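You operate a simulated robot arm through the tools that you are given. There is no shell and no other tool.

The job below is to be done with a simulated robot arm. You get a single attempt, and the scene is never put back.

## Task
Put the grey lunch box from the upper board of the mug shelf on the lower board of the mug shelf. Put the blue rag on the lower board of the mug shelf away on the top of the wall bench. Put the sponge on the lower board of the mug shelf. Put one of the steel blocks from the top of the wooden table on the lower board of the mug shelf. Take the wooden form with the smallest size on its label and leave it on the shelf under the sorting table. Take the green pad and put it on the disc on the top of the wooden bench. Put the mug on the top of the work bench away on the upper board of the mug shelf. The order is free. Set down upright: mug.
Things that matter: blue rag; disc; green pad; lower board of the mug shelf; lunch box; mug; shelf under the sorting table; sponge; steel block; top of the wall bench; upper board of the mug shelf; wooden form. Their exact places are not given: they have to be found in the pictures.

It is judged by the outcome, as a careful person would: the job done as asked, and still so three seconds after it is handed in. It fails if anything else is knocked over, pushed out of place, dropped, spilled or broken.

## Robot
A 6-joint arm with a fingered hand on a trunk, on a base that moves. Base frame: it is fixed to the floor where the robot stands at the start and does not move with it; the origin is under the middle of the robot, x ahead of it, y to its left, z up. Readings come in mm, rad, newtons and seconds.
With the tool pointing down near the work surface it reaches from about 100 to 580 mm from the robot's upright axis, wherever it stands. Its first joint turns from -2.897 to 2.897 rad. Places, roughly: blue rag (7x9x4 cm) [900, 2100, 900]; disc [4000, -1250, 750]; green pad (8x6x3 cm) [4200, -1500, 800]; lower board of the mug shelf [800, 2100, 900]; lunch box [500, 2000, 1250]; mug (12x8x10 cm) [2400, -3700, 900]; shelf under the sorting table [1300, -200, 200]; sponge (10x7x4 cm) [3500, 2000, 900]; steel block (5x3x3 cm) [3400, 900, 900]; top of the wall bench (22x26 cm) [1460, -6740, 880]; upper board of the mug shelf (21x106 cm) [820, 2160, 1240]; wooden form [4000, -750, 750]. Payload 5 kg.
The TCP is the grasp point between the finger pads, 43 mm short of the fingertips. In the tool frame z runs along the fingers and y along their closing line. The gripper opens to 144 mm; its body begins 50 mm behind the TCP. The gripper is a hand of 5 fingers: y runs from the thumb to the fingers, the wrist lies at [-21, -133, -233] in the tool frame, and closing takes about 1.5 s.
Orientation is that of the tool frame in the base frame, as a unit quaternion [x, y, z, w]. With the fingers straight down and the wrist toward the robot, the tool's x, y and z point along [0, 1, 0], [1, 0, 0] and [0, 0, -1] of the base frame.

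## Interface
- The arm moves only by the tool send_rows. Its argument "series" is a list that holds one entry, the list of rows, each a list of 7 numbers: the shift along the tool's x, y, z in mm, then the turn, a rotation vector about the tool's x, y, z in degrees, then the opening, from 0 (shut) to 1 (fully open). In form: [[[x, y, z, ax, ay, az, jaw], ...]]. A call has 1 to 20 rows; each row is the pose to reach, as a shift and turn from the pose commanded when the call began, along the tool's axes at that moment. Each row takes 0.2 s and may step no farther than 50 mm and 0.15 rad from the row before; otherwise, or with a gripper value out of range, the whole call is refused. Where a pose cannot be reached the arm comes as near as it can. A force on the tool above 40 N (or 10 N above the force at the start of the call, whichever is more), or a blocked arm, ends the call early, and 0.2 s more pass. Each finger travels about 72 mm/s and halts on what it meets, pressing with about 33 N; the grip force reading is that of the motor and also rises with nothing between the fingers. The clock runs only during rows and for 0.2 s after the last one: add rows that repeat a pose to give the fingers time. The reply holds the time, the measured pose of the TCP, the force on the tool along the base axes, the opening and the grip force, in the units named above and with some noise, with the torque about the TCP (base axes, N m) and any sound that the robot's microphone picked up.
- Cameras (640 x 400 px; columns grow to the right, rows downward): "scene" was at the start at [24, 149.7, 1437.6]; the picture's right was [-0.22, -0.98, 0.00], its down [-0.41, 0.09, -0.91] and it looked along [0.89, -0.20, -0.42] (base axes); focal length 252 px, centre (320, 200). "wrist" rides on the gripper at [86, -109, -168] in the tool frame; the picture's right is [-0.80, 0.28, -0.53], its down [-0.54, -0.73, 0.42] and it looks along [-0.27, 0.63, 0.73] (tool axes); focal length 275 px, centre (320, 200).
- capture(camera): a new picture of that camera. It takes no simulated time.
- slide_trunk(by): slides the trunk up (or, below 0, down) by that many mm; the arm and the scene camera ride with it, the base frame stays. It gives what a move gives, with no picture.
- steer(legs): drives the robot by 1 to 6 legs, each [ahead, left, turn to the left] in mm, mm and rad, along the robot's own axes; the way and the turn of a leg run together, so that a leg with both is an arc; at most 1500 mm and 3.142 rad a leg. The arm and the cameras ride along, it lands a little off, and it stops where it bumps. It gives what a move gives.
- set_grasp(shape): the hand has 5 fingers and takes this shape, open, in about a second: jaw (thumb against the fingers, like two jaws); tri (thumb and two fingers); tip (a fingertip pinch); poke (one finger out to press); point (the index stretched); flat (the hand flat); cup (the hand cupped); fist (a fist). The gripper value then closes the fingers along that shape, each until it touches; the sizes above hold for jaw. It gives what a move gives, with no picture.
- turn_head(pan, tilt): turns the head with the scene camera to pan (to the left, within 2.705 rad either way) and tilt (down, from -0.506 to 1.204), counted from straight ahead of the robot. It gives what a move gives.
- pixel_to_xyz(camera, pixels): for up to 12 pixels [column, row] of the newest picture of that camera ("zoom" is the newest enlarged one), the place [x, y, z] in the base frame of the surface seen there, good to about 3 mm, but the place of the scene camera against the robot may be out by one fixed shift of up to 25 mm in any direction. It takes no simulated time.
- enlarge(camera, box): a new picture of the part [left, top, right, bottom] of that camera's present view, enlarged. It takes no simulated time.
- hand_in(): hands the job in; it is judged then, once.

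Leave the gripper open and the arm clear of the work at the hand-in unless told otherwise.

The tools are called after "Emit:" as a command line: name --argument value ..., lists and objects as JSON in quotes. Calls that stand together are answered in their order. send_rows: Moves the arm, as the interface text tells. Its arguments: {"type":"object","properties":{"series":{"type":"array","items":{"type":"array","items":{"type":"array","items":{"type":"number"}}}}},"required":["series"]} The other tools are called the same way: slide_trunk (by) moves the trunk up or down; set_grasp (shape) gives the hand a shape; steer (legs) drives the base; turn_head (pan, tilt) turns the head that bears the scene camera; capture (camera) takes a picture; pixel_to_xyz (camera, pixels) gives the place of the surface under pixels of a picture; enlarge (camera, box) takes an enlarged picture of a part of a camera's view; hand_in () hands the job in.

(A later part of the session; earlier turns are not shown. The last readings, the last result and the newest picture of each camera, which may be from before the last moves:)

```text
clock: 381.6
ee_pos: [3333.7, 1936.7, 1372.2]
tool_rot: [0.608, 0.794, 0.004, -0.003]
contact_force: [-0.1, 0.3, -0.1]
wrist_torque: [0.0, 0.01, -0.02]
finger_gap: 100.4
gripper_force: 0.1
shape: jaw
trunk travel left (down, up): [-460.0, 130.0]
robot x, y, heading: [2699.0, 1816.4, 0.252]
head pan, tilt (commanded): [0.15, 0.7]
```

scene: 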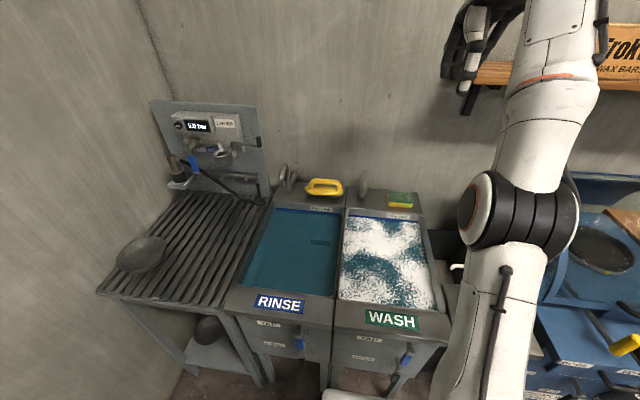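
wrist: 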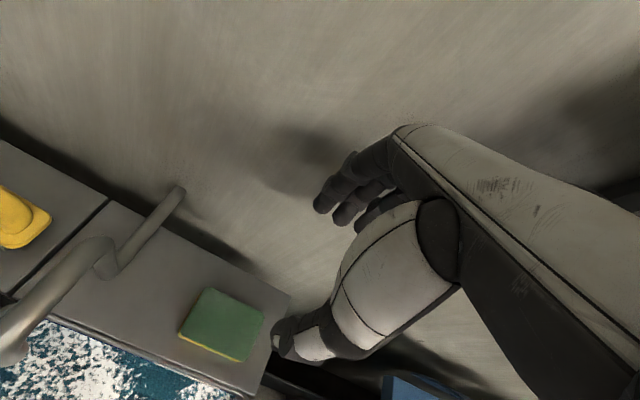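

That freed the elbow (no reach warning). Now I lower straight down 270 mm here (over the basin, past the pump).

Emit:
send_rows --series '[[[1, 0, 40, 0, 0, 0, 0.7], [2, 0, 80, 0, 0, 0, 0.7], [4, 0, 120, 0, 0, 0, 0.7], [6, 0, 160, 0, 0, 0, 0.7], [8, 0, 200, 0, 0, 0, 0.7], [10, 0, 240, 0, 0, 0, 0.7], [13, 0, 270, 0, 0, 0, 0.7], [13, 0, 270, 0, 0, 0, 0.7]]]'

Emit:
capture --camera "scene"

Emit:
capture --camera "wrist"

```text
clock: 383.4
ee_pos: [3328.9, 1952.3, 1099.1]
tool_rot: [0.609, 0.794, 0.004, -0.004]
contact_force: [-0.3, 0.0, -1.1]
wrist_torque: [0.0, 0.02, 0.0]
finger_gap: 100.6
gripper_force: 0.0
shape: jaw
trunk travel left (down, up): [-460.0, 130.0]
robot x, y, heading: [2699.8, 1819.6, 0.256]
head pan, tilt (commanded): [0.15, 0.7]
```

```text
taken
```

scene: 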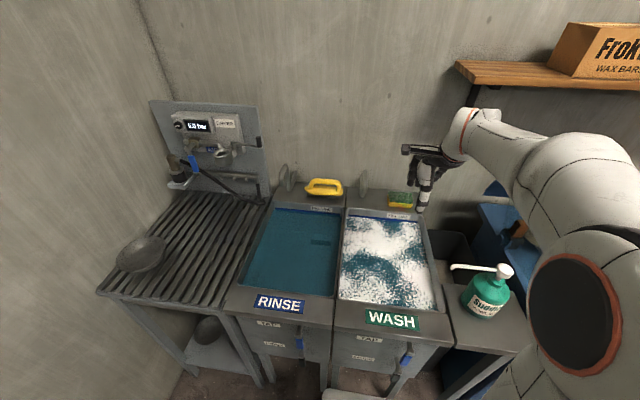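

```text
taken
```

wrist: 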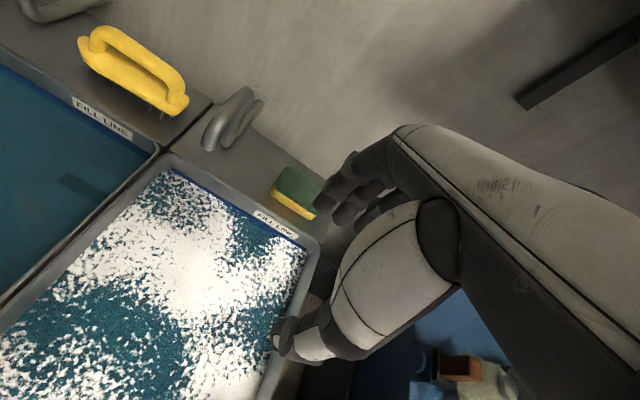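

Good posture. I extend forward ~205 mm toward the sponge at z≈1050.

Emit:
send_rows --series '[[[0, 35, 10, 0, 0, 0, 0.7], [0, 70, 20, 0, 0, 0, 0.7], [0, 105, 30, 0, 0, 0, 0.7], [-1, 140, 40, 0, 0, 0, 0.7], [-2, 175, 50, 0, 0, 0, 0.7], [-2, 205, 55, 0, 0, 0, 0.7], [-2, 205, 55, 0, 0, 0, 0.7]]]'

Emit:
capture --camera "scene"

Emit:
capture --camera "wrist"

```text
clock: 385.0
ee_pos: [3529.7, 2004.0, 1046.6]
tool_rot: [0.608, 0.794, 0.004, -0.005]
contact_force: [0.7, -0.2, -0.1]
wrist_torque: [0.02, 0.04, -0.02]
finger_gap: 100.5
gripper_force: 0.0
shape: jaw
trunk travel left (down, up): [-460.0, 130.0]
robot x, y, heading: [2701.3, 1819.7, 0.254]
head pan, tilt (commanded): [0.15, 0.7]
```

```text
taken
```

scene: 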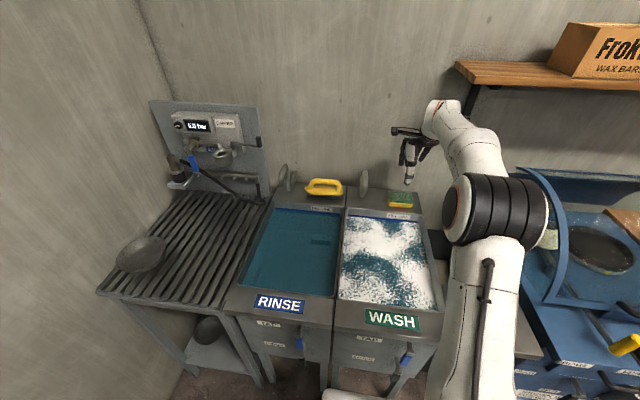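

```text
taken
```

wrist: 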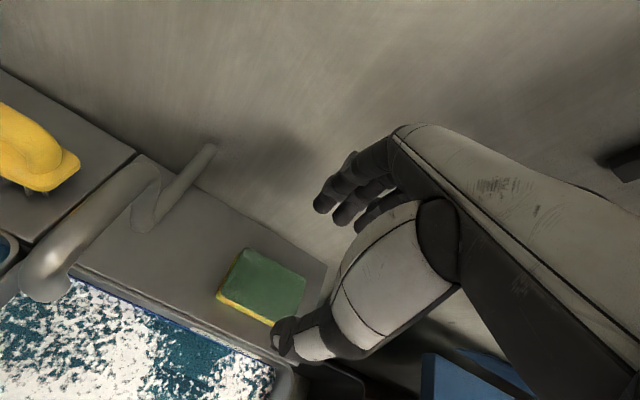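

I measure the sponge corners from here: (243,252), (304,278), (272,320), (219,290).

Emit:
pixel_to_xyz --camera "wrist" --pixels '[[244, 254], [302, 279], [276, 315], [226, 288], [262, 285], [270, 322], [219, 292], [150, 200], [60, 270], [210, 150], [300, 240], [260, 345]]'

```text
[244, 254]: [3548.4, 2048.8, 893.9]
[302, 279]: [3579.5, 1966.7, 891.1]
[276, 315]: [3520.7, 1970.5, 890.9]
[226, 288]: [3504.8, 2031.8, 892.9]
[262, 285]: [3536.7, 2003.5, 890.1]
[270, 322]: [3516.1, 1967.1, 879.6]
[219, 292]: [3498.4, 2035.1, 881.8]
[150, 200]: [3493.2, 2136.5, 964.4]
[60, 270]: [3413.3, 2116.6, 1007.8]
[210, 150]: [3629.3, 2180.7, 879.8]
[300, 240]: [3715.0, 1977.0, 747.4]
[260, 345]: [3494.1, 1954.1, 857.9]
```

Sponge center is (3538, 2004). I shift 8 mm forward and 6 mm left and lower to z≈906.

Emit:
send_rows --series '[[[3, 4, 35, 0, 0, 0, 0.7], [6, 8, 70, 0, 0, 0, 0.7], [6, 8, 100, 0, 0, 0, 0.7], [6, 8, 120, 0, 0, 0, 0.7], [6, 8, 132, 0, 0, 0, 0.7], [6, 8, 139, 0, 0, 0, 0.7], [6, 8, 139, 0, 0, 0, 0.7]]]'

Emit:
capture --camera "wrist"

Emit:
enlarge --camera "scene" --box '[330, 90, 530, 240]'

```text
clock: 386.6
ee_pos: [3535.4, 2014.3, 907.9]
tool_rot: [0.608, 0.794, 0.004, -0.004]
contact_force: [-0.5, -1.0, 0.2]
wrist_torque: [0.01, -0.01, -0.02]
finger_gap: 100.4
gripper_force: 0.0
shape: jaw
trunk travel left (down, up): [-460.0, 130.0]
robot x, y, heading: [2700.0, 1818.4, 0.258]
head pan, tilt (commanded): [0.15, 0.7]
```

```text
taken
```

wrist: 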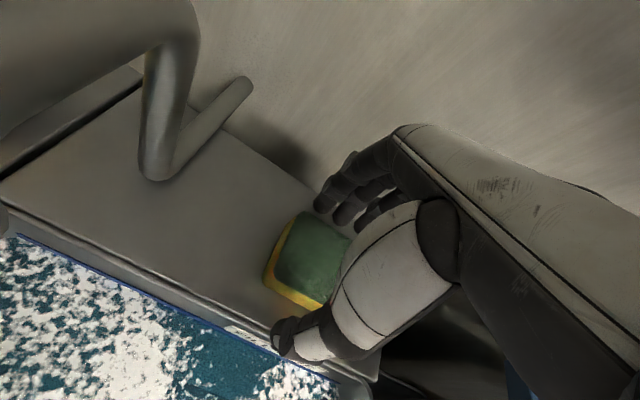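

```text
2.67 times, centred on (430, 165) of scene
```

zoom: 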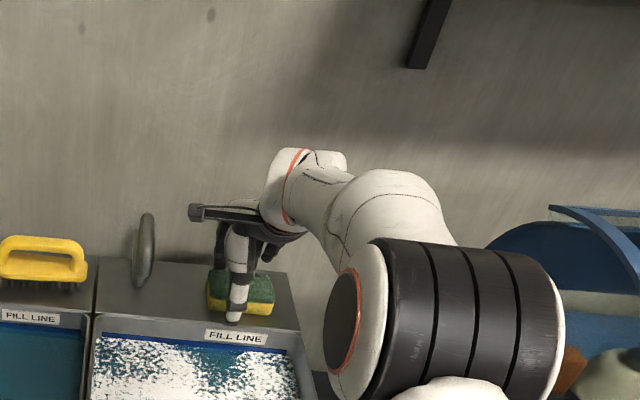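

The hand straddles the sponge (thumb in front, fingers behind). I close.

Emit:
send_rows --series '[[[0, 0, 0, 0, 0, 0, 0.55], [0, 0, 0, 0, 0, 0, 0.4], [0, 0, 0, 0, 0, 0, 0.25], [0, 0, 0, 0, 0, 0, 0.1], [0, 0, 0, 0, 0, 0, 0], [0, 0, 0, 0, 0, 0, 0], [0, 0, 0, 0, 0, 0, 0], [0, 0, 0, 0, 0, 0, 0]]]'

Emit:
capture --camera "wrist"

```text
clock: 388.4
ee_pos: [3534.8, 2013.3, 909.2]
tool_rot: [0.608, 0.794, 0.004, -0.004]
contact_force: [-0.4, 0.3, 1.4]
wrist_torque: [0.0, 0.02, -0.04]
finger_gap: 59.6
gripper_force: 33.2
shape: jaw
trunk travel left (down, up): [-460.0, 130.0]
robot x, y, heading: [2698.9, 1815.8, 0.255]
head pan, tilt (commanded): [0.15, 0.7]
```

```text
taken
```

wrist: 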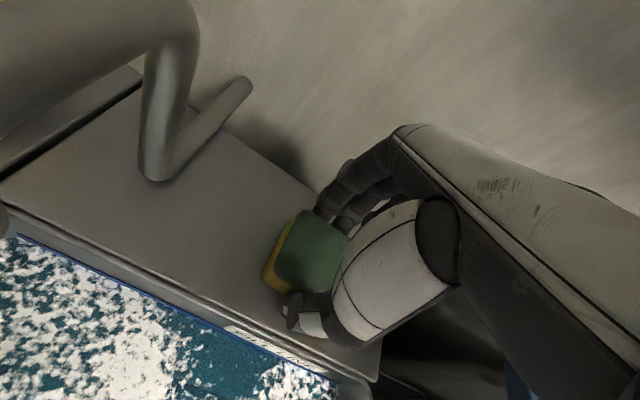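

Gripped at 60 mm. I lift 60 mm slowly and check.

Emit:
send_rows --series '[[[0, 0, -5, 0, 0, 0, 0], [0, 0, -15, 0, 0, 0, 0], [0, 0, -30, 0, 0, 0, 0], [0, 0, -50, 0, 0, 0, 0], [0, 0, -75, 0, 0, 0, 0], [0, 0, -75, 0, 0, 0, 0]]]'

Emit:
capture --camera "wrist"

Emit:
capture --camera "scene"

```text
clock: 389.8
ee_pos: [3535.5, 2013.1, 984.7]
tool_rot: [0.608, 0.794, 0.003, -0.004]
contact_force: [0.0, 0.2, 0.0]
wrist_torque: [-0.02, -0.02, 0.01]
finger_gap: 59.2
gripper_force: 32.9
shape: jaw
trunk travel left (down, up): [-460.0, 130.0]
robot x, y, heading: [2695.1, 1819.5, 0.255]
head pan, tilt (commanded): [0.15, 0.7]
```

```text
taken
```

wrist: 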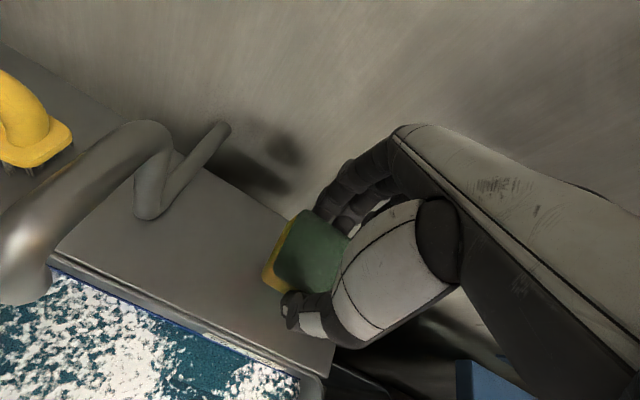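

```text
taken
```

scene: 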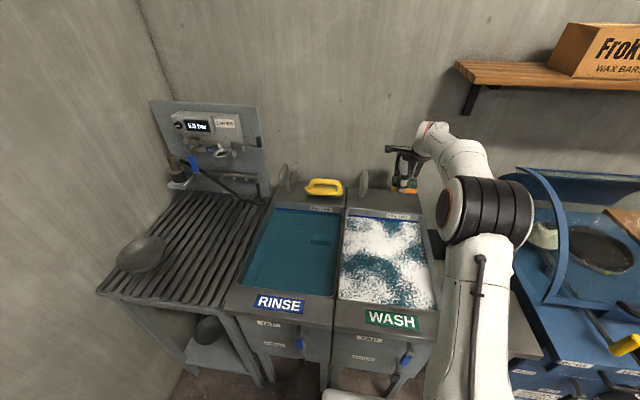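

The sponge is held. I retract: up and back to the bent posture above the basin.

Emit:
send_rows --series '[[[0, -10, -35, 0, 0, 0, 0], [0, -30, -65, 0, 0, 0, 0], [0, -60, -90, 0, 0, 0, 0], [0, -95, -110, 0, 0, 0, 0], [0, -135, -125, 0, 0, 0, 0], [0, -175, -140, 0, 0, 0, 0], [0, -215, -150, 0, 0, 0, 0], [0, -255, -155, 0, 0, 0, 0], [0, -290, -160, 0, 0, 0, 0], [0, -310, -160, 0, 0, 0, 0], [0, -310, -160, 0, 0, 0, 0]]]'

Emit:
capture --camera "scene"

```text
clock: 392.2
ee_pos: [3236.5, 1929.6, 1143.3]
tool_rot: [0.608, 0.794, 0.004, -0.003]
contact_force: [-0.2, 0.4, 0.1]
wrist_torque: [0.02, -0.01, -0.02]
finger_gap: 59.2
gripper_force: 33.2
shape: jaw
trunk travel left (down, up): [-460.0, 130.0]
robot x, y, heading: [2699.8, 1818.2, 0.252]
head pan, tilt (commanded): [0.15, 0.7]
```

```text
taken
```

scene: 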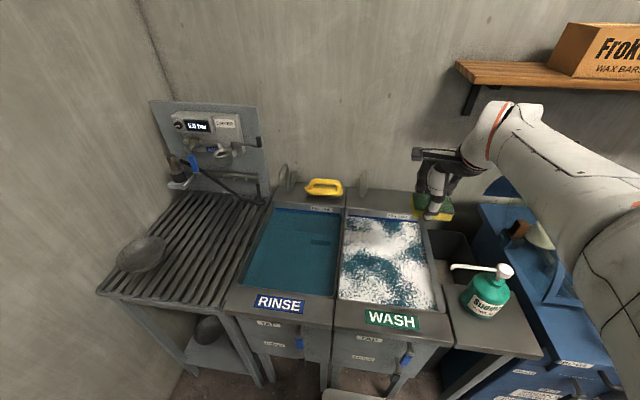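

I back away from the tanks, then turn north and drive to the mug shelf.

Emit:
steer --legs '[[-700, 0, 0], [0, -130, 0.005], [0, 0, 1.575], [0, 1120, 0]]'

Emit:
turn_head --pan 0.1 --tilt 0.4

Emit:
capture --camera "scene"

Emit:
capture --camera "wrist"

```text
clock: 406.2
ee_pos: [845.0, 1747.3, 1142.6]
tool_rot: [-0.14, 0.99, 0.0, -0.005]
contact_force: [-0.8, -0.4, 0.4]
wrist_torque: [0.01, -0.02, 0.01]
finger_gap: 58.7
gripper_force: 32.7
shape: jaw
trunk travel left (down, up): [-460.0, 130.0]
robot x, y, heading: [965.4, 1215.2, 1.847]
head pan, tilt (commanded): [0.15, 0.7]
```

```text
clock: 407.0
ee_pos: [843.5, 1747.5, 1141.9]
tool_rot: [-0.14, 0.99, 0.001, -0.006]
contact_force: [0.1, -0.4, 0.4]
wrist_torque: [0.01, 0.02, 0.0]
finger_gap: 59.2
gripper_force: 32.8
shape: jaw
trunk travel left (down, up): [-460.0, 130.0]
robot x, y, heading: [969.1, 1212.3, 1.84]
head pan, tilt (commanded): [0.099, 0.4]
```

```text
taken
```

scene: 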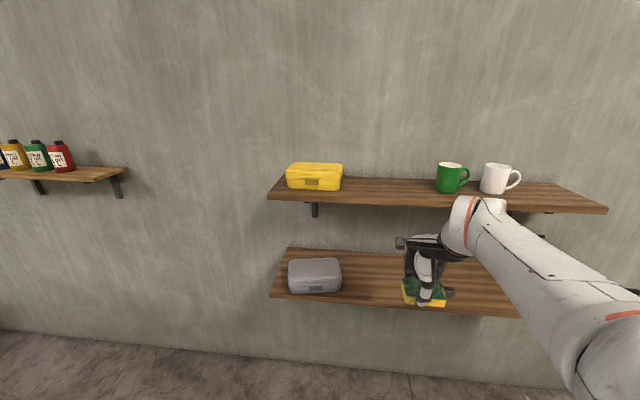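

```text
taken
```

wrist: 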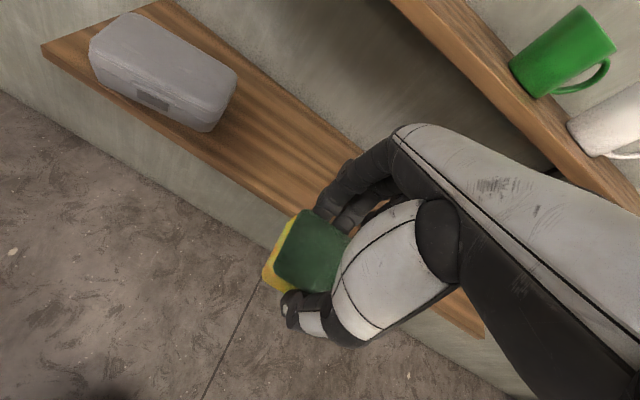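

I lower the trunk 170 mm and drive 273 mm ahead to bring the sponge over the lower board at u≈1267.

Emit:
slide_trunk --by -170

Emit:
steer --legs '[[273, 0, 0]]'

Emit:
capture --camera "scene"

Emit:
capture --camera "wrist"

```text
clock: 408.9
ee_pos: [844.0, 1747.3, 972.7]
tool_rot: [-0.141, 0.99, 0.0, -0.005]
contact_force: [-0.7, 0.1, 0.4]
wrist_torque: [0.01, -0.01, 0.0]
finger_gap: 59.0
gripper_force: 33.1
shape: jaw
trunk travel left (down, up): [-290.0, 300.0]
robot x, y, heading: [964.0, 1214.8, 1.843]
head pan, tilt (commanded): [0.099, 0.4]
```

```text
clock: 410.8
ee_pos: [766.3, 2014.0, 972.2]
tool_rot: [-0.142, 0.99, 0.0, -0.005]
contact_force: [0.4, -0.6, 0.7]
wrist_torque: [0.03, -0.03, -0.02]
finger_gap: 58.9
gripper_force: 33.0
shape: jaw
trunk travel left (down, up): [-290.0, 300.0]
robot x, y, heading: [890.7, 1479.9, 1.848]
head pan, tilt (commanded): [0.099, 0.4]
```

```text
taken
```

scene: 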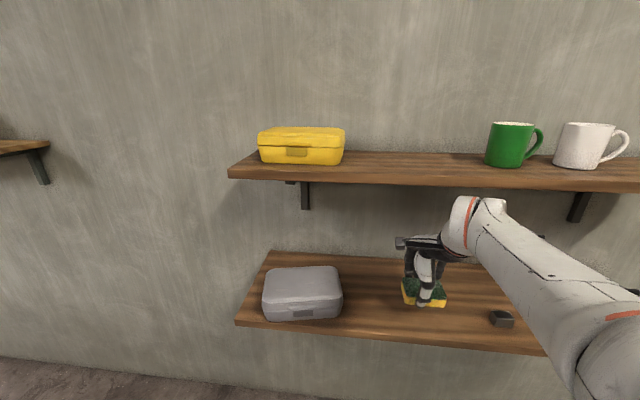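

```text
taken
```

wrist: 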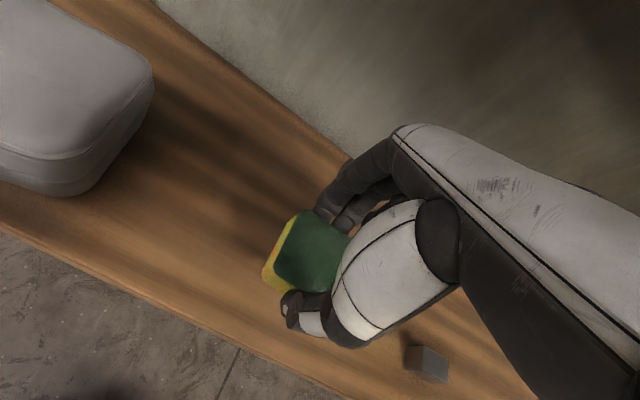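

Over the board at u≈1261, v≈1747. I lower 57 mm, ease to contact, and release.

Emit:
send_rows --series '[[[0, 0, 20, 0, 0, 0, 0], [0, 0, 40, 0, 0, 0, 0], [0, 0, 53, 0, 0, 0, 0], [0, 0, 58, 0, 0, 0, 0], [0, 0, 58, 0, 0, 0, 0]]]'

Emit:
send_rows --series '[[[0, 0, 1.5, 0, 0, 0, 0], [0, 0, 3, 0, 0, 0, 0], [0, 0, 4, 0, 0, 0, 0], [0, 0, 4, 0, 0, 0, 0]]]'

```text
clock: 412.0
ee_pos: [766.6, 2012.8, 914.1]
tool_rot: [-0.142, 0.99, 0.0, -0.006]
contact_force: [0.3, 0.4, 0.2]
wrist_torque: [-0.01, 0.0, 0.01]
finger_gap: 59.1
gripper_force: 33.3
shape: jaw
trunk travel left (down, up): [-290.0, 300.0]
robot x, y, heading: [888.7, 1481.2, 1.85]
head pan, tilt (commanded): [0.099, 0.4]
```

```text
clock: 413.0
ee_pos: [765.9, 2014.1, 909.6]
tool_rot: [-0.142, 0.99, 0.0, -0.006]
contact_force: [-0.1, 0.9, -0.3]
wrist_torque: [-0.01, 0.01, 0.01]
finger_gap: 58.8
gripper_force: 32.8
shape: jaw
trunk travel left (down, up): [-290.0, 300.0]
robot x, y, heading: [890.6, 1479.0, 1.846]
head pan, tilt (commanded): [0.099, 0.4]
```

Emit:
send_rows --series '[[[0, 0, 1, 0, 0, 0, 0], [0, 0, 2, 0, 0, 0, 0], [0, 0, 2, 0, 0, 0, 0.5], [0, 0, 2, 0, 0, 0, 0.55], [0, 0, 2, 0, 0, 0, 0.65], [0, 0, 2, 0, 0, 0, 0.75], [0, 0, 2, 0, 0, 0, 0.75]]]'

Emit:
send_rows --series '[[[0, 0, -6, 0, 0, 0, 0.75], [0, 0, -18, 0, 0, 0, 0.75], [0, 0, -35, 0, 0, 0, 0.75], [0, 0, -60, 0, 0, 0, 0.75], [0, 0, -60, 0, 0, 0, 0.75]]]'

Emit:
capture --camera "wrist"

Emit:
capture --camera "scene"

```text
clock: 414.6
ee_pos: [765.7, 2013.3, 907.8]
tool_rot: [-0.141, 0.99, 0.0, -0.006]
contact_force: [-0.5, 0.0, 1.0]
wrist_torque: [0.01, -0.03, 0.03]
finger_gap: 107.7
gripper_force: 0.1
shape: jaw
trunk travel left (down, up): [-290.0, 300.0]
robot x, y, heading: [890.2, 1480.5, 1.843]
head pan, tilt (commanded): [0.099, 0.4]
```

```text
clock: 415.8
ee_pos: [767.3, 2013.6, 967.2]
tool_rot: [-0.142, 0.99, 0.0, -0.005]
contact_force: [1.1, -0.8, -0.2]
wrist_torque: [0.04, -0.03, 0.0]
finger_gap: 107.6
gripper_force: 0.1
shape: jaw
trunk travel left (down, up): [-290.0, 300.0]
robot x, y, heading: [887.6, 1483.1, 1.846]
head pan, tilt (commanded): [0.099, 0.4]
```

```text
taken
```

wrist: 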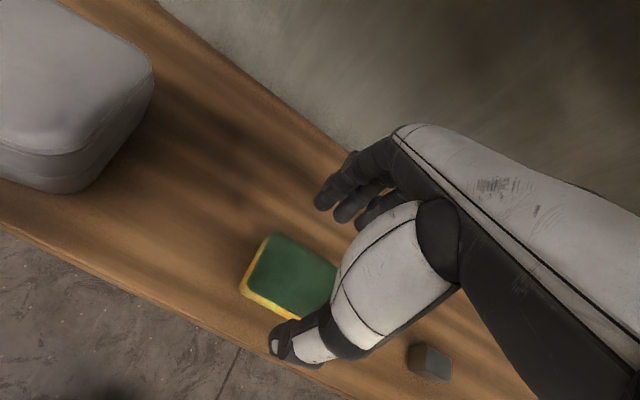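

```text
taken
```

scene: 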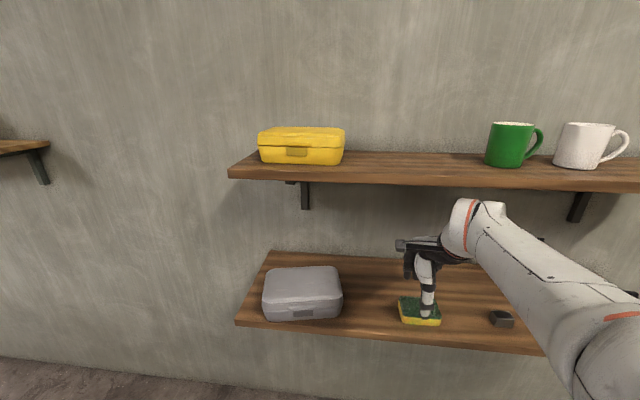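

The sponge is placed. Last item: the mug. I back off, raise the trunk, and drive around the east side of the sorting table toward the work bench.

Emit:
steer --legs '[[-400, 0, 0]]'

Emit:
slide_trunk --by 220

Emit:
steer --legs '[[0, -900, 0], [0, 0, -3.14], [1450, 0, 0], [1450, 0, 0], [500, 0, 0]]'

Emit:
turn_head --pan -0.2 --tilt 0.4

Emit:
capture --camera "scene"

```text
clock: 418.3
ee_pos: [874.4, 1625.3, 966.9]
tool_rot: [-0.145, 0.989, 0.0, -0.005]
contact_force: [0.3, 0.3, -0.1]
wrist_torque: [-0.02, 0.01, -0.02]
finger_gap: 107.8
gripper_force: 0.1
shape: jaw
trunk travel left (down, up): [-290.0, 300.0]
robot x, y, heading: [1000.1, 1089.1, 1.848]
head pan, tilt (commanded): [0.099, 0.4]
```

```text
clock: 420.7
ee_pos: [876.7, 1624.4, 1187.7]
tool_rot: [-0.145, 0.989, 0.0, -0.005]
contact_force: [-0.5, 0.4, 0.8]
wrist_torque: [0.01, 0.0, 0.02]
finger_gap: 107.7
gripper_force: 0.1
shape: jaw
trunk travel left (down, up): [-510.0, 80.0]
robot x, y, heading: [1002.5, 1090.4, 1.849]
head pan, tilt (commanded): [0.099, 0.4]
```

```text
clock: 448.7
ee_pos: [3110.8, -2382.7, 1186.7]
tool_rot: [0.987, 0.162, 0.006, 0.0]
contact_force: [-0.7, -0.4, 0.2]
wrist_torque: [0.02, 0.02, 0.06]
finger_gap: 107.8
gripper_force: 0.0
shape: jaw
trunk travel left (down, up): [-510.0, 80.0]
robot x, y, heading: [2963.3, -1855.8, -1.254]
head pan, tilt (commanded): [0.099, 0.4]
```

```text
clock: 449.5
ee_pos: [3111.5, -2383.6, 1186.8]
tool_rot: [0.987, 0.162, 0.005, 0.0]
contact_force: [0.6, 0.0, 0.1]
wrist_torque: [-0.02, 0.0, -0.01]
finger_gap: 107.6
gripper_force: 0.2
shape: jaw
trunk travel left (down, up): [-510.0, 80.0]
robot x, y, heading: [2968.2, -1856.9, -1.252]
head pan, tilt (commanded): [-0.201, 0.4]
```

```text
taken
```

scene: 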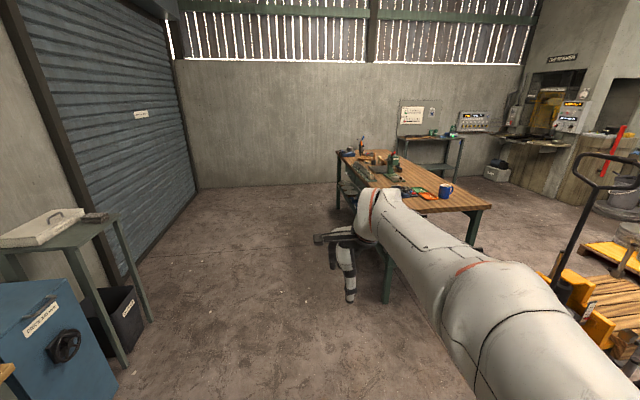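

I correct the heading and move diagonally to stand north of the work bench, in line with the mug.

Emit:
steer --legs '[[0, 0, -0.056], [395, -480, 0], [395, -480, 0]]'

Emit:
turn_head --pan 0.1 --tilt 0.6

Emit:
capture --camera "scene"

Emit:
capture --camera "wrist"

```text
clock: 456.6
ee_pos: [2347.9, -3402.0, 1188.6]
tool_rot: [0.992, 0.13, 0.005, 0.0]
contact_force: [1.5, -0.8, -0.3]
wrist_torque: [0.02, -0.03, -0.05]
finger_gap: 107.7
gripper_force: 0.1
shape: jaw
trunk travel left (down, up): [-510.0, 80.0]
robot x, y, heading: [2241.7, -2866.4, -1.315]
head pan, tilt (commanded): [-0.201, 0.4]
```

```text
clock: 457.4
ee_pos: [2347.2, -3402.9, 1187.0]
tool_rot: [0.991, 0.131, 0.005, 0.0]
contact_force: [0.1, -0.1, 0.7]
wrist_torque: [-0.04, -0.01, -0.01]
finger_gap: 107.8
gripper_force: 0.2
shape: jaw
trunk travel left (down, up): [-510.0, 80.0]
robot x, y, heading: [2239.9, -2866.5, -1.318]
head pan, tilt (commanded): [0.099, 0.6]
```

```text
taken
```

scene: 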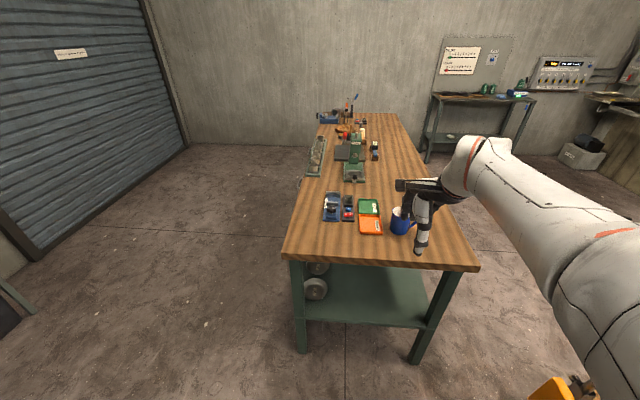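

```text
taken
```

wrist: 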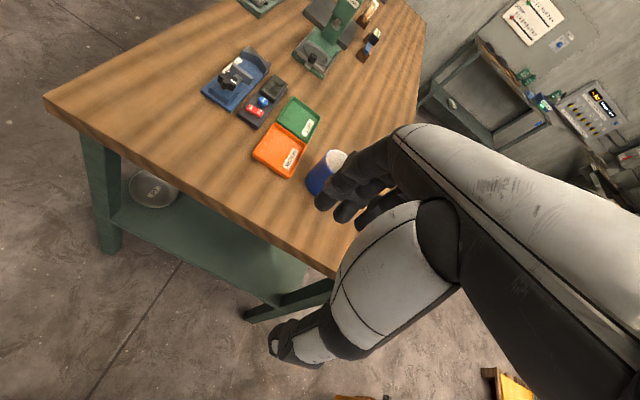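

The mug is at scene (400,220), right of the orange/green trays. I enlarge and query it.

Emit:
enlarge --camera "scene" --box '[340, 180, 460, 270]'

Emit:
pixel_to_xyz --camera "scene" --pixels '[[400, 225], [393, 225], [407, 228], [396, 210], [385, 228], [370, 230], [420, 245], [440, 265], [290, 255], [360, 215]]'

Emit:
pixel_to_xyz --camera "wrist" --pixels '[[318, 178], [312, 190], [335, 160], [330, 155], [285, 160], [290, 190], [260, 170], [300, 230], [335, 265]]'

```text
4.44 times, centred on (400, 225) of scene
```

zoom: 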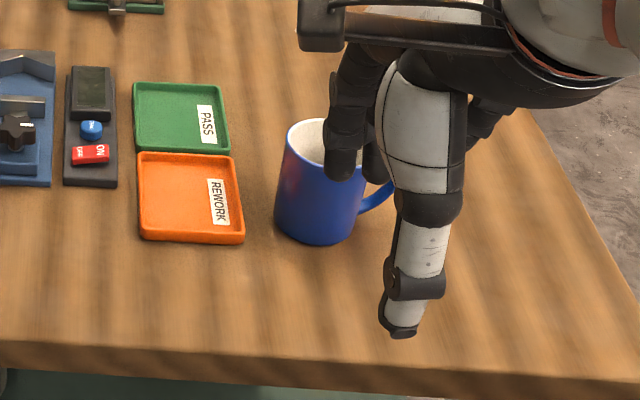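

```text
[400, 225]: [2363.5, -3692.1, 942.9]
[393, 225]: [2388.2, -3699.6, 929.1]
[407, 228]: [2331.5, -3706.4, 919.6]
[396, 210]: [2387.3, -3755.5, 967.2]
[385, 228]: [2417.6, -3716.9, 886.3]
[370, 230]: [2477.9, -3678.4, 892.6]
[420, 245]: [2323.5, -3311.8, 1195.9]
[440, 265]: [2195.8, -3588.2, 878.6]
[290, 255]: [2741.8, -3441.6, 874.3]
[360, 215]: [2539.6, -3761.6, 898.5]
```

```text
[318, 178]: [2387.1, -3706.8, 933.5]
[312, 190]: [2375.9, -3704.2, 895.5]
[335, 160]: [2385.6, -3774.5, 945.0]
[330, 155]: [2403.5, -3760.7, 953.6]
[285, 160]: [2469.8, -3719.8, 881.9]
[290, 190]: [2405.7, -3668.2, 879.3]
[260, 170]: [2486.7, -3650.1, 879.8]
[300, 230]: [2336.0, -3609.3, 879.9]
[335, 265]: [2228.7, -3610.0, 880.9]
```

Bench top is z≈880; mug's handle points west (right). I turn the hand 30° so the little finger avoids the handle, open fully, and look again.

Emit:
send_rows --series '[[[0, 0, 0, 0, 0, -7.5, 0.8], [0, 0, 0, 0, 0, -15, 0.9], [0, 0, 0, 0, 0, -22.5, 1], [0, 0, 0, 0, 0, -30, 1], [0, 0, 0, 0, 0, -30, 1]]]'

Emit:
capture --camera "wrist"

Emit:
capture --camera "scene"

```text
clock: 458.6
ee_pos: [2347.1, -3402.3, 1187.8]
tool_rot: [0.924, 0.383, 0.006, 0.001]
contact_force: [0.4, -0.2, -0.9]
wrist_torque: [0.01, 0.02, 0.02]
finger_gap: 143.6
gripper_force: 0.1
shape: jaw
trunk travel left (down, up): [-510.0, 80.0]
robot x, y, heading: [2234.7, -2866.6, -1.315]
head pan, tilt (commanded): [0.099, 0.6]
```

```text
taken
```

wrist: 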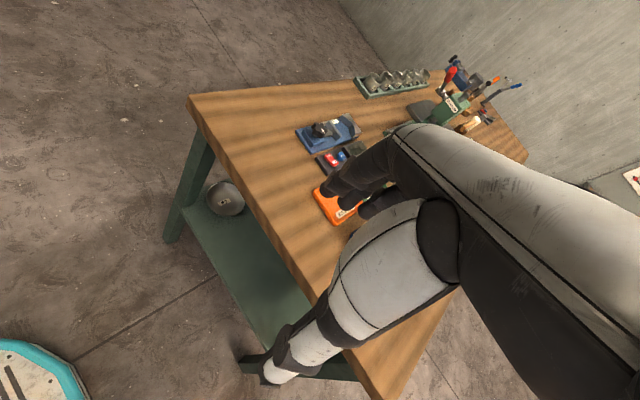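

```text
taken
```

scene: 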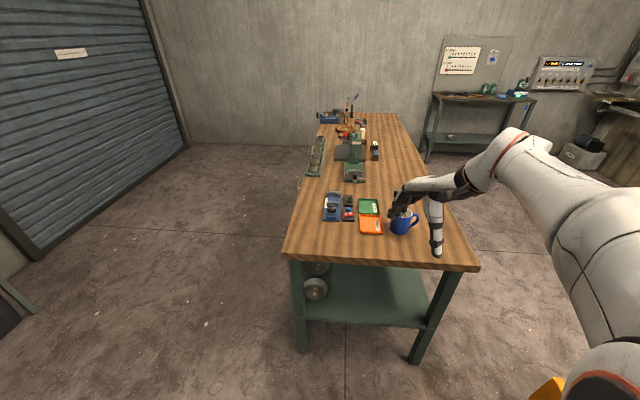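

The scene view now shows the mug freely with its handle. I enlarge and query its rim and base.

Emit:
enlarge --camera "scene" --box '[350, 190, 450, 260]'

```text
5.71 times, centred on (400, 225) of scene
```

zoom: 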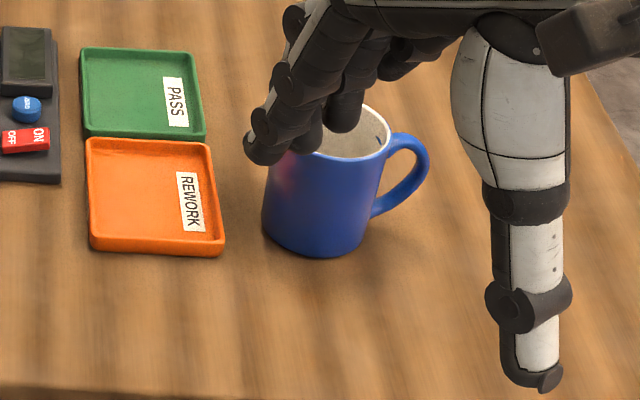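

Emit:
pixel_to_xyz --camera "zoom" --pixels '[[320, 200], [270, 200], [370, 200], [345, 150], [380, 150], [320, 160], [310, 250], [415, 175], [425, 165], [350, 118], [220, 200], [310, 265]]'

```text
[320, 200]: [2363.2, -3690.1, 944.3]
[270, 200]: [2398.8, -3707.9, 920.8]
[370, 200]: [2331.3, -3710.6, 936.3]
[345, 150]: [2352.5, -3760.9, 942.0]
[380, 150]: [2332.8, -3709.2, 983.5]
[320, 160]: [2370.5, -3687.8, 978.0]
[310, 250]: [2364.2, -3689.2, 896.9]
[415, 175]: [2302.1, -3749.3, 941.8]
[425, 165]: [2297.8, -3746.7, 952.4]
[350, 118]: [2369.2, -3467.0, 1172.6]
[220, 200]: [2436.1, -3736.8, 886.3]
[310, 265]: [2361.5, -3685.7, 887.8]
```

Rim z≈975, mug center around (2360, −3732). I drive 290 mm ahead and 69 mm right to bring the hand above the mug (fingertips at ~1145, well above it).

Emit:
steer --legs '[[290, -69, 0.005]]'

Emit:
capture --camera "wrist"

Emit:
capture --camera "scene"

```text
clock: 460.6
ee_pos: [2358.2, -3701.9, 1186.9]
tool_rot: [0.923, 0.385, 0.006, 0.002]
contact_force: [0.0, 0.6, 0.7]
wrist_torque: [0.06, -0.03, -0.03]
finger_gap: 144.1
gripper_force: 0.1
shape: jaw
trunk travel left (down, up): [-510.0, 80.0]
robot x, y, heading: [2242.8, -3169.1, -1.313]
head pan, tilt (commanded): [0.099, 0.6]
```

```text
taken
```

wrist: 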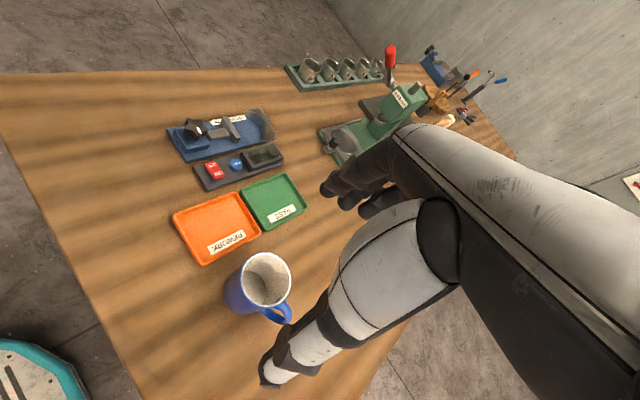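

```text
taken
```

scene: 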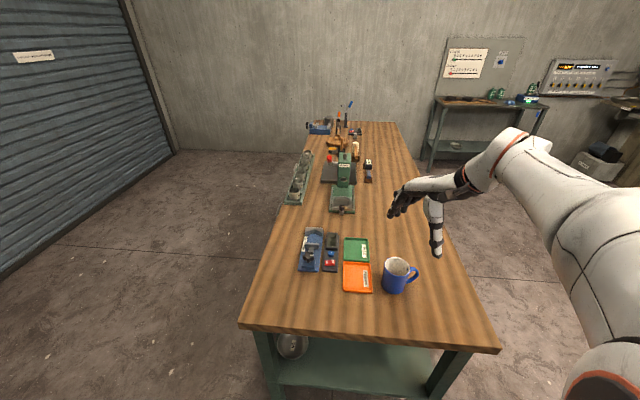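

The wrist camera now sees the mug clearly. I enlarge and measure its rim.

Emit:
enlarge --camera "wrist" --box '[210, 235, 310, 335]'

Emit:
pixel_to_xyz --camera "wrist" --pixels '[[242, 272], [289, 270], [266, 254], [264, 305], [232, 300], [262, 315], [280, 315], [225, 290], [200, 320], [245, 250], [288, 318], [265, 278]]'

```text
4.00 times, centred on (260, 285) of wrist
```

zoom: 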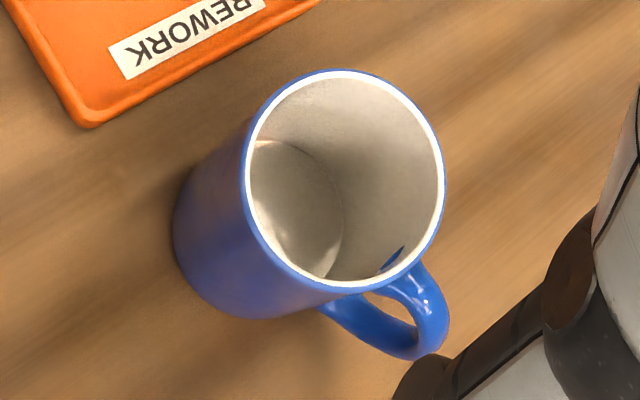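

```text
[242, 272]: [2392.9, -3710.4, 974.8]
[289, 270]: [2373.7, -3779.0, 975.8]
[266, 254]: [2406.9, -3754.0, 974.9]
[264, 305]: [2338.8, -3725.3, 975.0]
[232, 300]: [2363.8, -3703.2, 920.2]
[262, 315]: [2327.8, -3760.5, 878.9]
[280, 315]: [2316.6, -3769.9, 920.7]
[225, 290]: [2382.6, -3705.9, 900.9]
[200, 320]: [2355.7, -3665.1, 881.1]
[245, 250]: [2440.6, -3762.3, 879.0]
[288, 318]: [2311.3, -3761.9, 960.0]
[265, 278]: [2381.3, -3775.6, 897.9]
```

Rim z=975, center (2373, −3742). I shift the hand onto the mug's axis and lower 120 mm, staying above the rim.

Emit:
send_rows --series '[[[-7, 13, 0, 0, 0, 0, 1], [-14, 26, 10, 0, 0, 0, 1], [-21, 39, 40, 0, 0, 0, 1], [-21, 39, 80, 0, 0, 0, 1], [-21, 39, 115, 0, 0, 0, 1], [-21, 39, 115, 0, 0, 0, 1]]]'

Emit:
capture --camera "wrist"

Emit:
capture --camera "scene"

```text
clock: 462.0
ee_pos: [2373.6, -3742.5, 1071.6]
tool_rot: [0.922, 0.386, 0.004, 0.002]
contact_force: [0.2, -0.4, -0.1]
wrist_torque: [0.02, -0.01, -0.03]
finger_gap: 143.4
gripper_force: 0.1
shape: jaw
trunk travel left (down, up): [-510.0, 80.0]
robot x, y, heading: [2245.7, -3166.2, -1.31]
head pan, tilt (commanded): [0.099, 0.6]
```

```text
taken
```

wrist: 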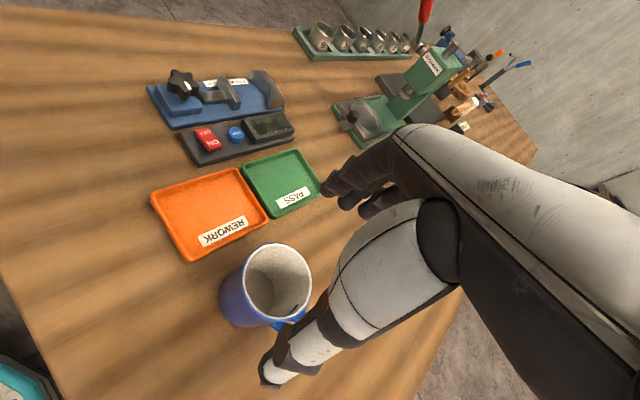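

```text
taken
```

scene: 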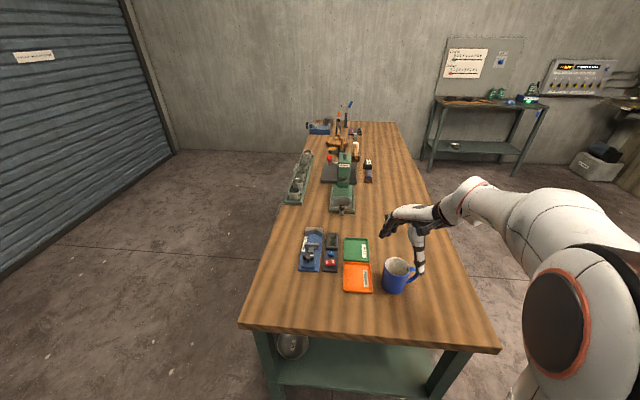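

I re-measure the rim from here before descending.

Emit:
pixel_to_xyz --camera "wrist" --pixels '[[246, 270], [310, 268], [277, 246], [268, 316], [290, 250], [252, 295], [296, 300], [225, 300]]'

Emit:
enlarge --camera "wrist" --box '[200, 220, 360, 380]'

```text
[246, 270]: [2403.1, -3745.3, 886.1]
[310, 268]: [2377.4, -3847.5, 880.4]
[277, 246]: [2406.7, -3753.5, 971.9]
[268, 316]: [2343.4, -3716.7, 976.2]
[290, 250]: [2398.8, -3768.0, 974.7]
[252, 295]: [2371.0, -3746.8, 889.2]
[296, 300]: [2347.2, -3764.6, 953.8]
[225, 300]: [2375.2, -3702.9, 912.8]
```

```text
2.50 times, centred on (280, 300) of wrist
```

zoom: 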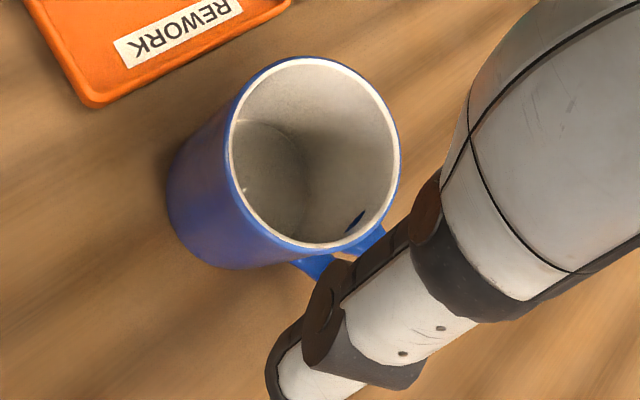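

The axis is aligned within 1–2 mm. I lower 113 mm so the TCP is 16 mm below the rim.

Emit:
send_rows --series '[[[0, 0, 25, 0, 0, 0, 1], [0, 0, 50, 0, 0, 0, 1], [0, 0, 72, 0, 0, 0, 1], [0, 0, 90, 0, 0, 0, 1], [0, 0, 103, 0, 0, 0, 1], [0, 0, 113, 0, 0, 0, 1], [0, 0, 113, 0, 0, 0, 1]]]'

Emit:
capture --camera "wrist"

Emit:
enlarge --camera "scene" --box '[330, 170, 480, 320]'

```text
clock: 463.6
ee_pos: [2374.7, -3745.8, 959.3]
tool_rot: [0.923, 0.386, 0.005, 0.002]
contact_force: [-0.1, -1.0, 0.4]
wrist_torque: [0.01, -0.03, -0.01]
finger_gap: 143.5
gripper_force: 0.1
shape: jaw
trunk travel left (down, up): [-510.0, 80.0]
robot x, y, heading: [2244.6, -3167.8, -1.307]
head pan, tilt (commanded): [0.099, 0.6]
```

```text
taken
```

wrist: 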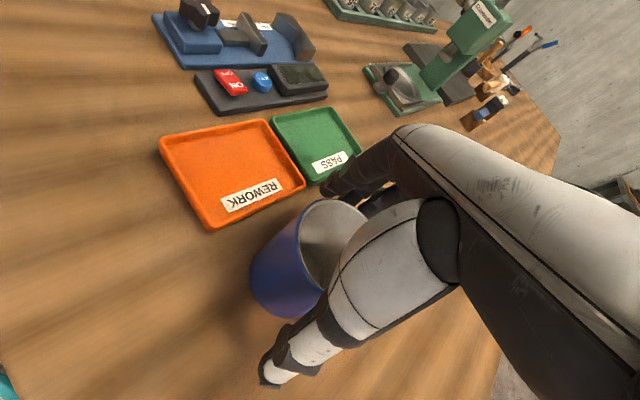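

```text
2.67 times, centred on (405, 245) of scene
```

zoom: 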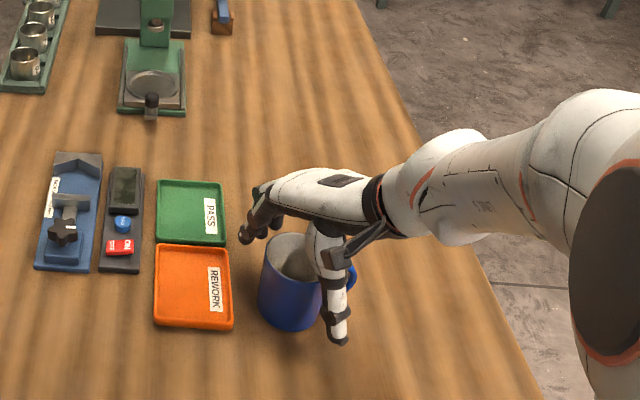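

Thumb and fingers straddle the mug body, the handle free. I close.

Emit:
send_rows --series '[[[0, 0, 0, 0, 0, 0, 0.85], [0, 0, 0, 0, 0, 0, 0.7], [0, 0, 0, 0, 0, 0, 0.55], [0, 0, 0, 0, 0, 0, 0.4], [0, 0, 0, 0, 0, 0, 0.2], [0, 0, 0, 0, 0, 0, 0], [0, 0, 0, 0, 0, 0, 0], [0, 0, 0, 0, 0, 0, 0], [0, 0, 0, 0, 0, 0, 0]]]'

Emit:
capture --camera "wrist"

Emit:
enlarge --camera "scene" --box '[330, 170, 480, 320]'

```text
clock: 465.6
ee_pos: [2373.8, -3744.1, 958.8]
tool_rot: [0.922, 0.386, 0.004, 0.001]
contact_force: [-0.2, 0.0, -0.2]
wrist_torque: [0.03, 0.02, 0.0]
finger_gap: 68.5
gripper_force: 32.9
shape: jaw
trunk travel left (down, up): [-510.0, 80.0]
robot x, y, heading: [2247.3, -3163.4, -1.31]
head pan, tilt (commanded): [0.099, 0.6]
```

```text
taken
```

wrist: 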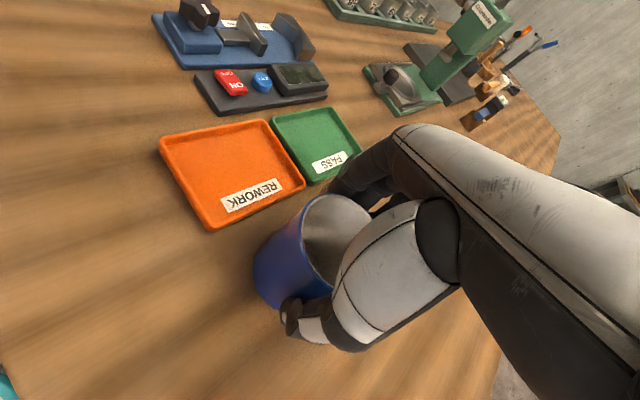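

```text
2.67 times, centred on (405, 245) of scene
```

zoom: 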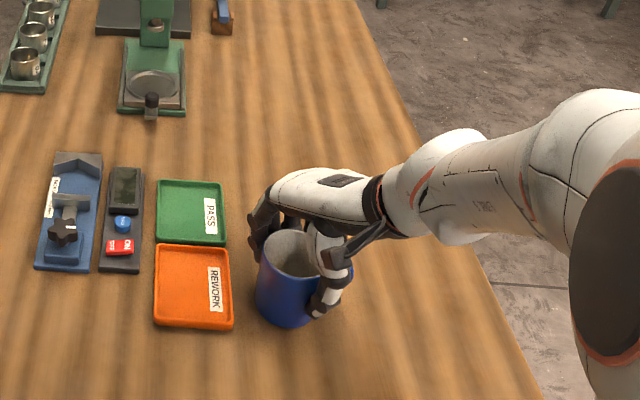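

Gripped (gap 68.5 mm, 33 N). I lift 20 mm first and check tilt.

Emit:
send_rows --series '[[[0, 0, -4, 0, 0, 0, 0], [0, 0, -10, 0, 0, 0, 0], [0, 0, -20, 0, 0, 0, 0], [0, 0, -35, 0, 0, 0, 0], [0, 0, -55, 0, 0, 0, 0], [0, 0, -80, 0, 0, 0, 0], [0, 0, -80, 0, 0, 0, 0]]]'

Emit:
capture --camera "wrist"

Emit:
enlarge --camera "scene" --box '[330, 170, 480, 320]'

```text
clock: 467.2
ee_pos: [2373.2, -3743.5, 1039.8]
tool_rot: [0.922, 0.387, 0.006, 0.001]
contact_force: [-0.2, 0.8, -2.9]
wrist_torque: [0.03, 0.01, 0.02]
finger_gap: 68.3
gripper_force: 32.8
shape: jaw
trunk travel left (down, up): [-510.0, 80.0]
robot x, y, heading: [2248.1, -3166.1, -1.316]
head pan, tilt (commanded): [0.099, 0.6]
```

```text
taken
```

wrist: 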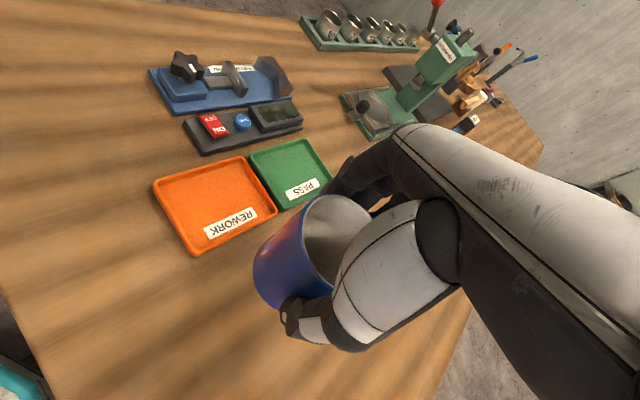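

```text
2.67 times, centred on (405, 245) of scene
```

zoom: 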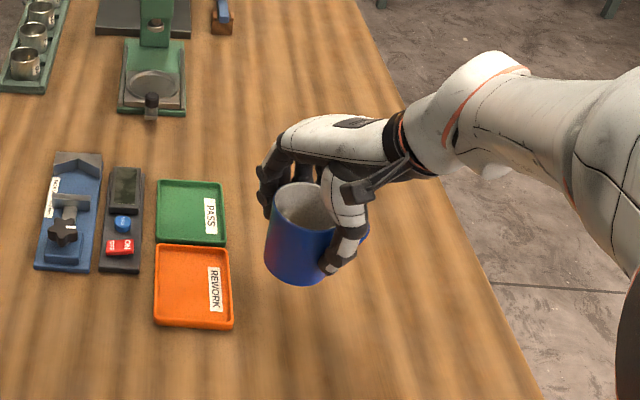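

The mug is held upright. I back away from the bench, move to open floor, turn north, and raise the arm.

Emit:
steer --legs '[[-650, 0, 0], [-450, 850, 0]]'

Emit:
send_rows --series '[[[0, 0, -30, 0, 0, 6, 0], [0, 0, -60, 0, 0, 12, 0], [0, 0, -90, 0, 0, 18, 0], [0, 0, -120, 0, 0, 24, 0], [0, 0, -150, 0, 0, 30, 0], [0, 0, -150, 0, 0, 30, 0]]]'

Emit:
capture --camera "scene"

Emit:
capture --camera "wrist"

```text
clock: 475.4
ee_pos: [2911.1, -2450.3, 1039.0]
tool_rot: [0.919, 0.393, 0.004, 0.001]
contact_force: [0.6, -0.7, -3.0]
wrist_torque: [0.02, -0.02, -0.04]
finger_gap: 68.7
gripper_force: 32.9
shape: jaw
trunk travel left (down, up): [-510.0, 80.0]
robot x, y, heading: [2771.2, -1877.0, -1.299]
head pan, tilt (commanded): [0.099, 0.6]
```

```text
clock: 476.8
ee_pos: [2907.8, -2451.8, 1189.3]
tool_rot: [0.99, 0.142, 0.005, 0.001]
contact_force: [0.4, -0.1, -3.2]
wrist_torque: [0.0, -0.01, -0.03]
finger_gap: 68.5
gripper_force: 32.7
shape: jaw
trunk travel left (down, up): [-510.0, 80.0]
robot x, y, heading: [2769.8, -1876.3, -1.294]
head pan, tilt (commanded): [0.099, 0.6]
```

```text
taken
```

scene: 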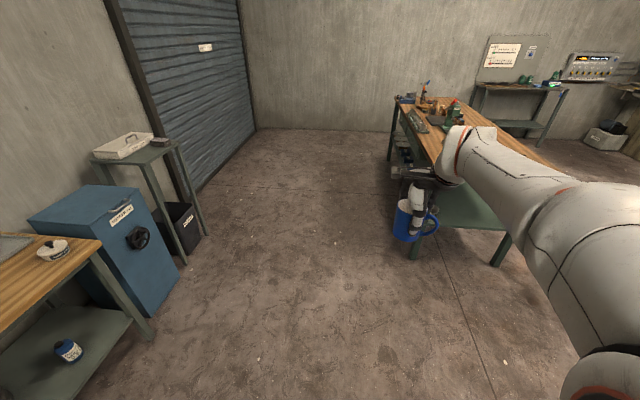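

```text
taken
```

wrist: 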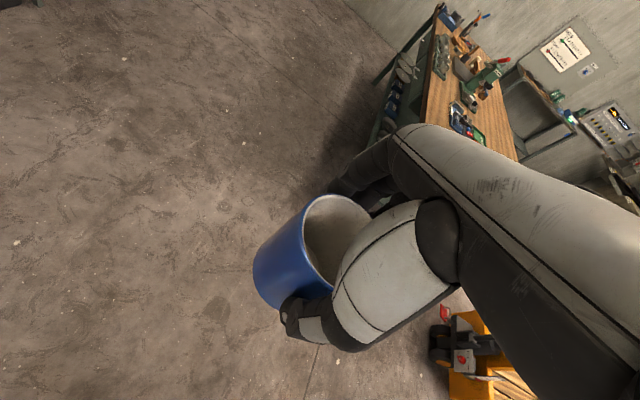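

Mug upright. I turn around to face north and drive up past the sorting table's east side.

Emit:
steer --legs '[[0, 0, 3.135], [1450, 0, 0], [1450, 0, 0], [250, 0, 0]]'

Emit:
turn_head --pan 0.4 --tilt 0.4

Emit:
capture --camera "scene"

```text
clock: 499.6
ee_pos: [1982.5, 1792.7, 1187.7]
tool_rot: [-0.102, 0.995, 0.0, -0.005]
contact_force: [0.1, 0.2, -3.2]
wrist_torque: [-0.04, -0.03, 0.02]
finger_gap: 67.6
gripper_force: 33.4
shape: jaw
trunk travel left (down, up): [-510.0, 80.0]
robot x, y, heading: [2068.8, 1206.2, 1.765]
head pan, tilt (commanded): [0.099, 0.6]
```

```text
clock: 500.4
ee_pos: [1982.8, 1794.0, 1187.8]
tool_rot: [-0.103, 0.995, 0.0, -0.005]
contact_force: [-0.2, -0.1, -2.2]
wrist_torque: [-0.02, 0.03, -0.05]
finger_gap: 67.7
gripper_force: 33.0
shape: jaw
trunk travel left (down, up): [-510.0, 80.0]
robot x, y, heading: [2070.6, 1205.7, 1.765]
head pan, tilt (commanded): [0.4, 0.4]
```

```text
taken
```

scene: 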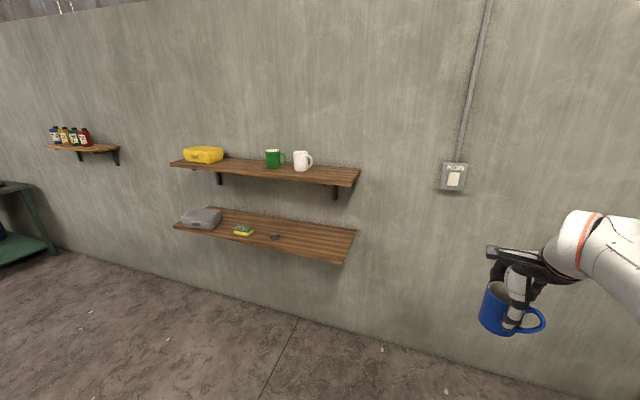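

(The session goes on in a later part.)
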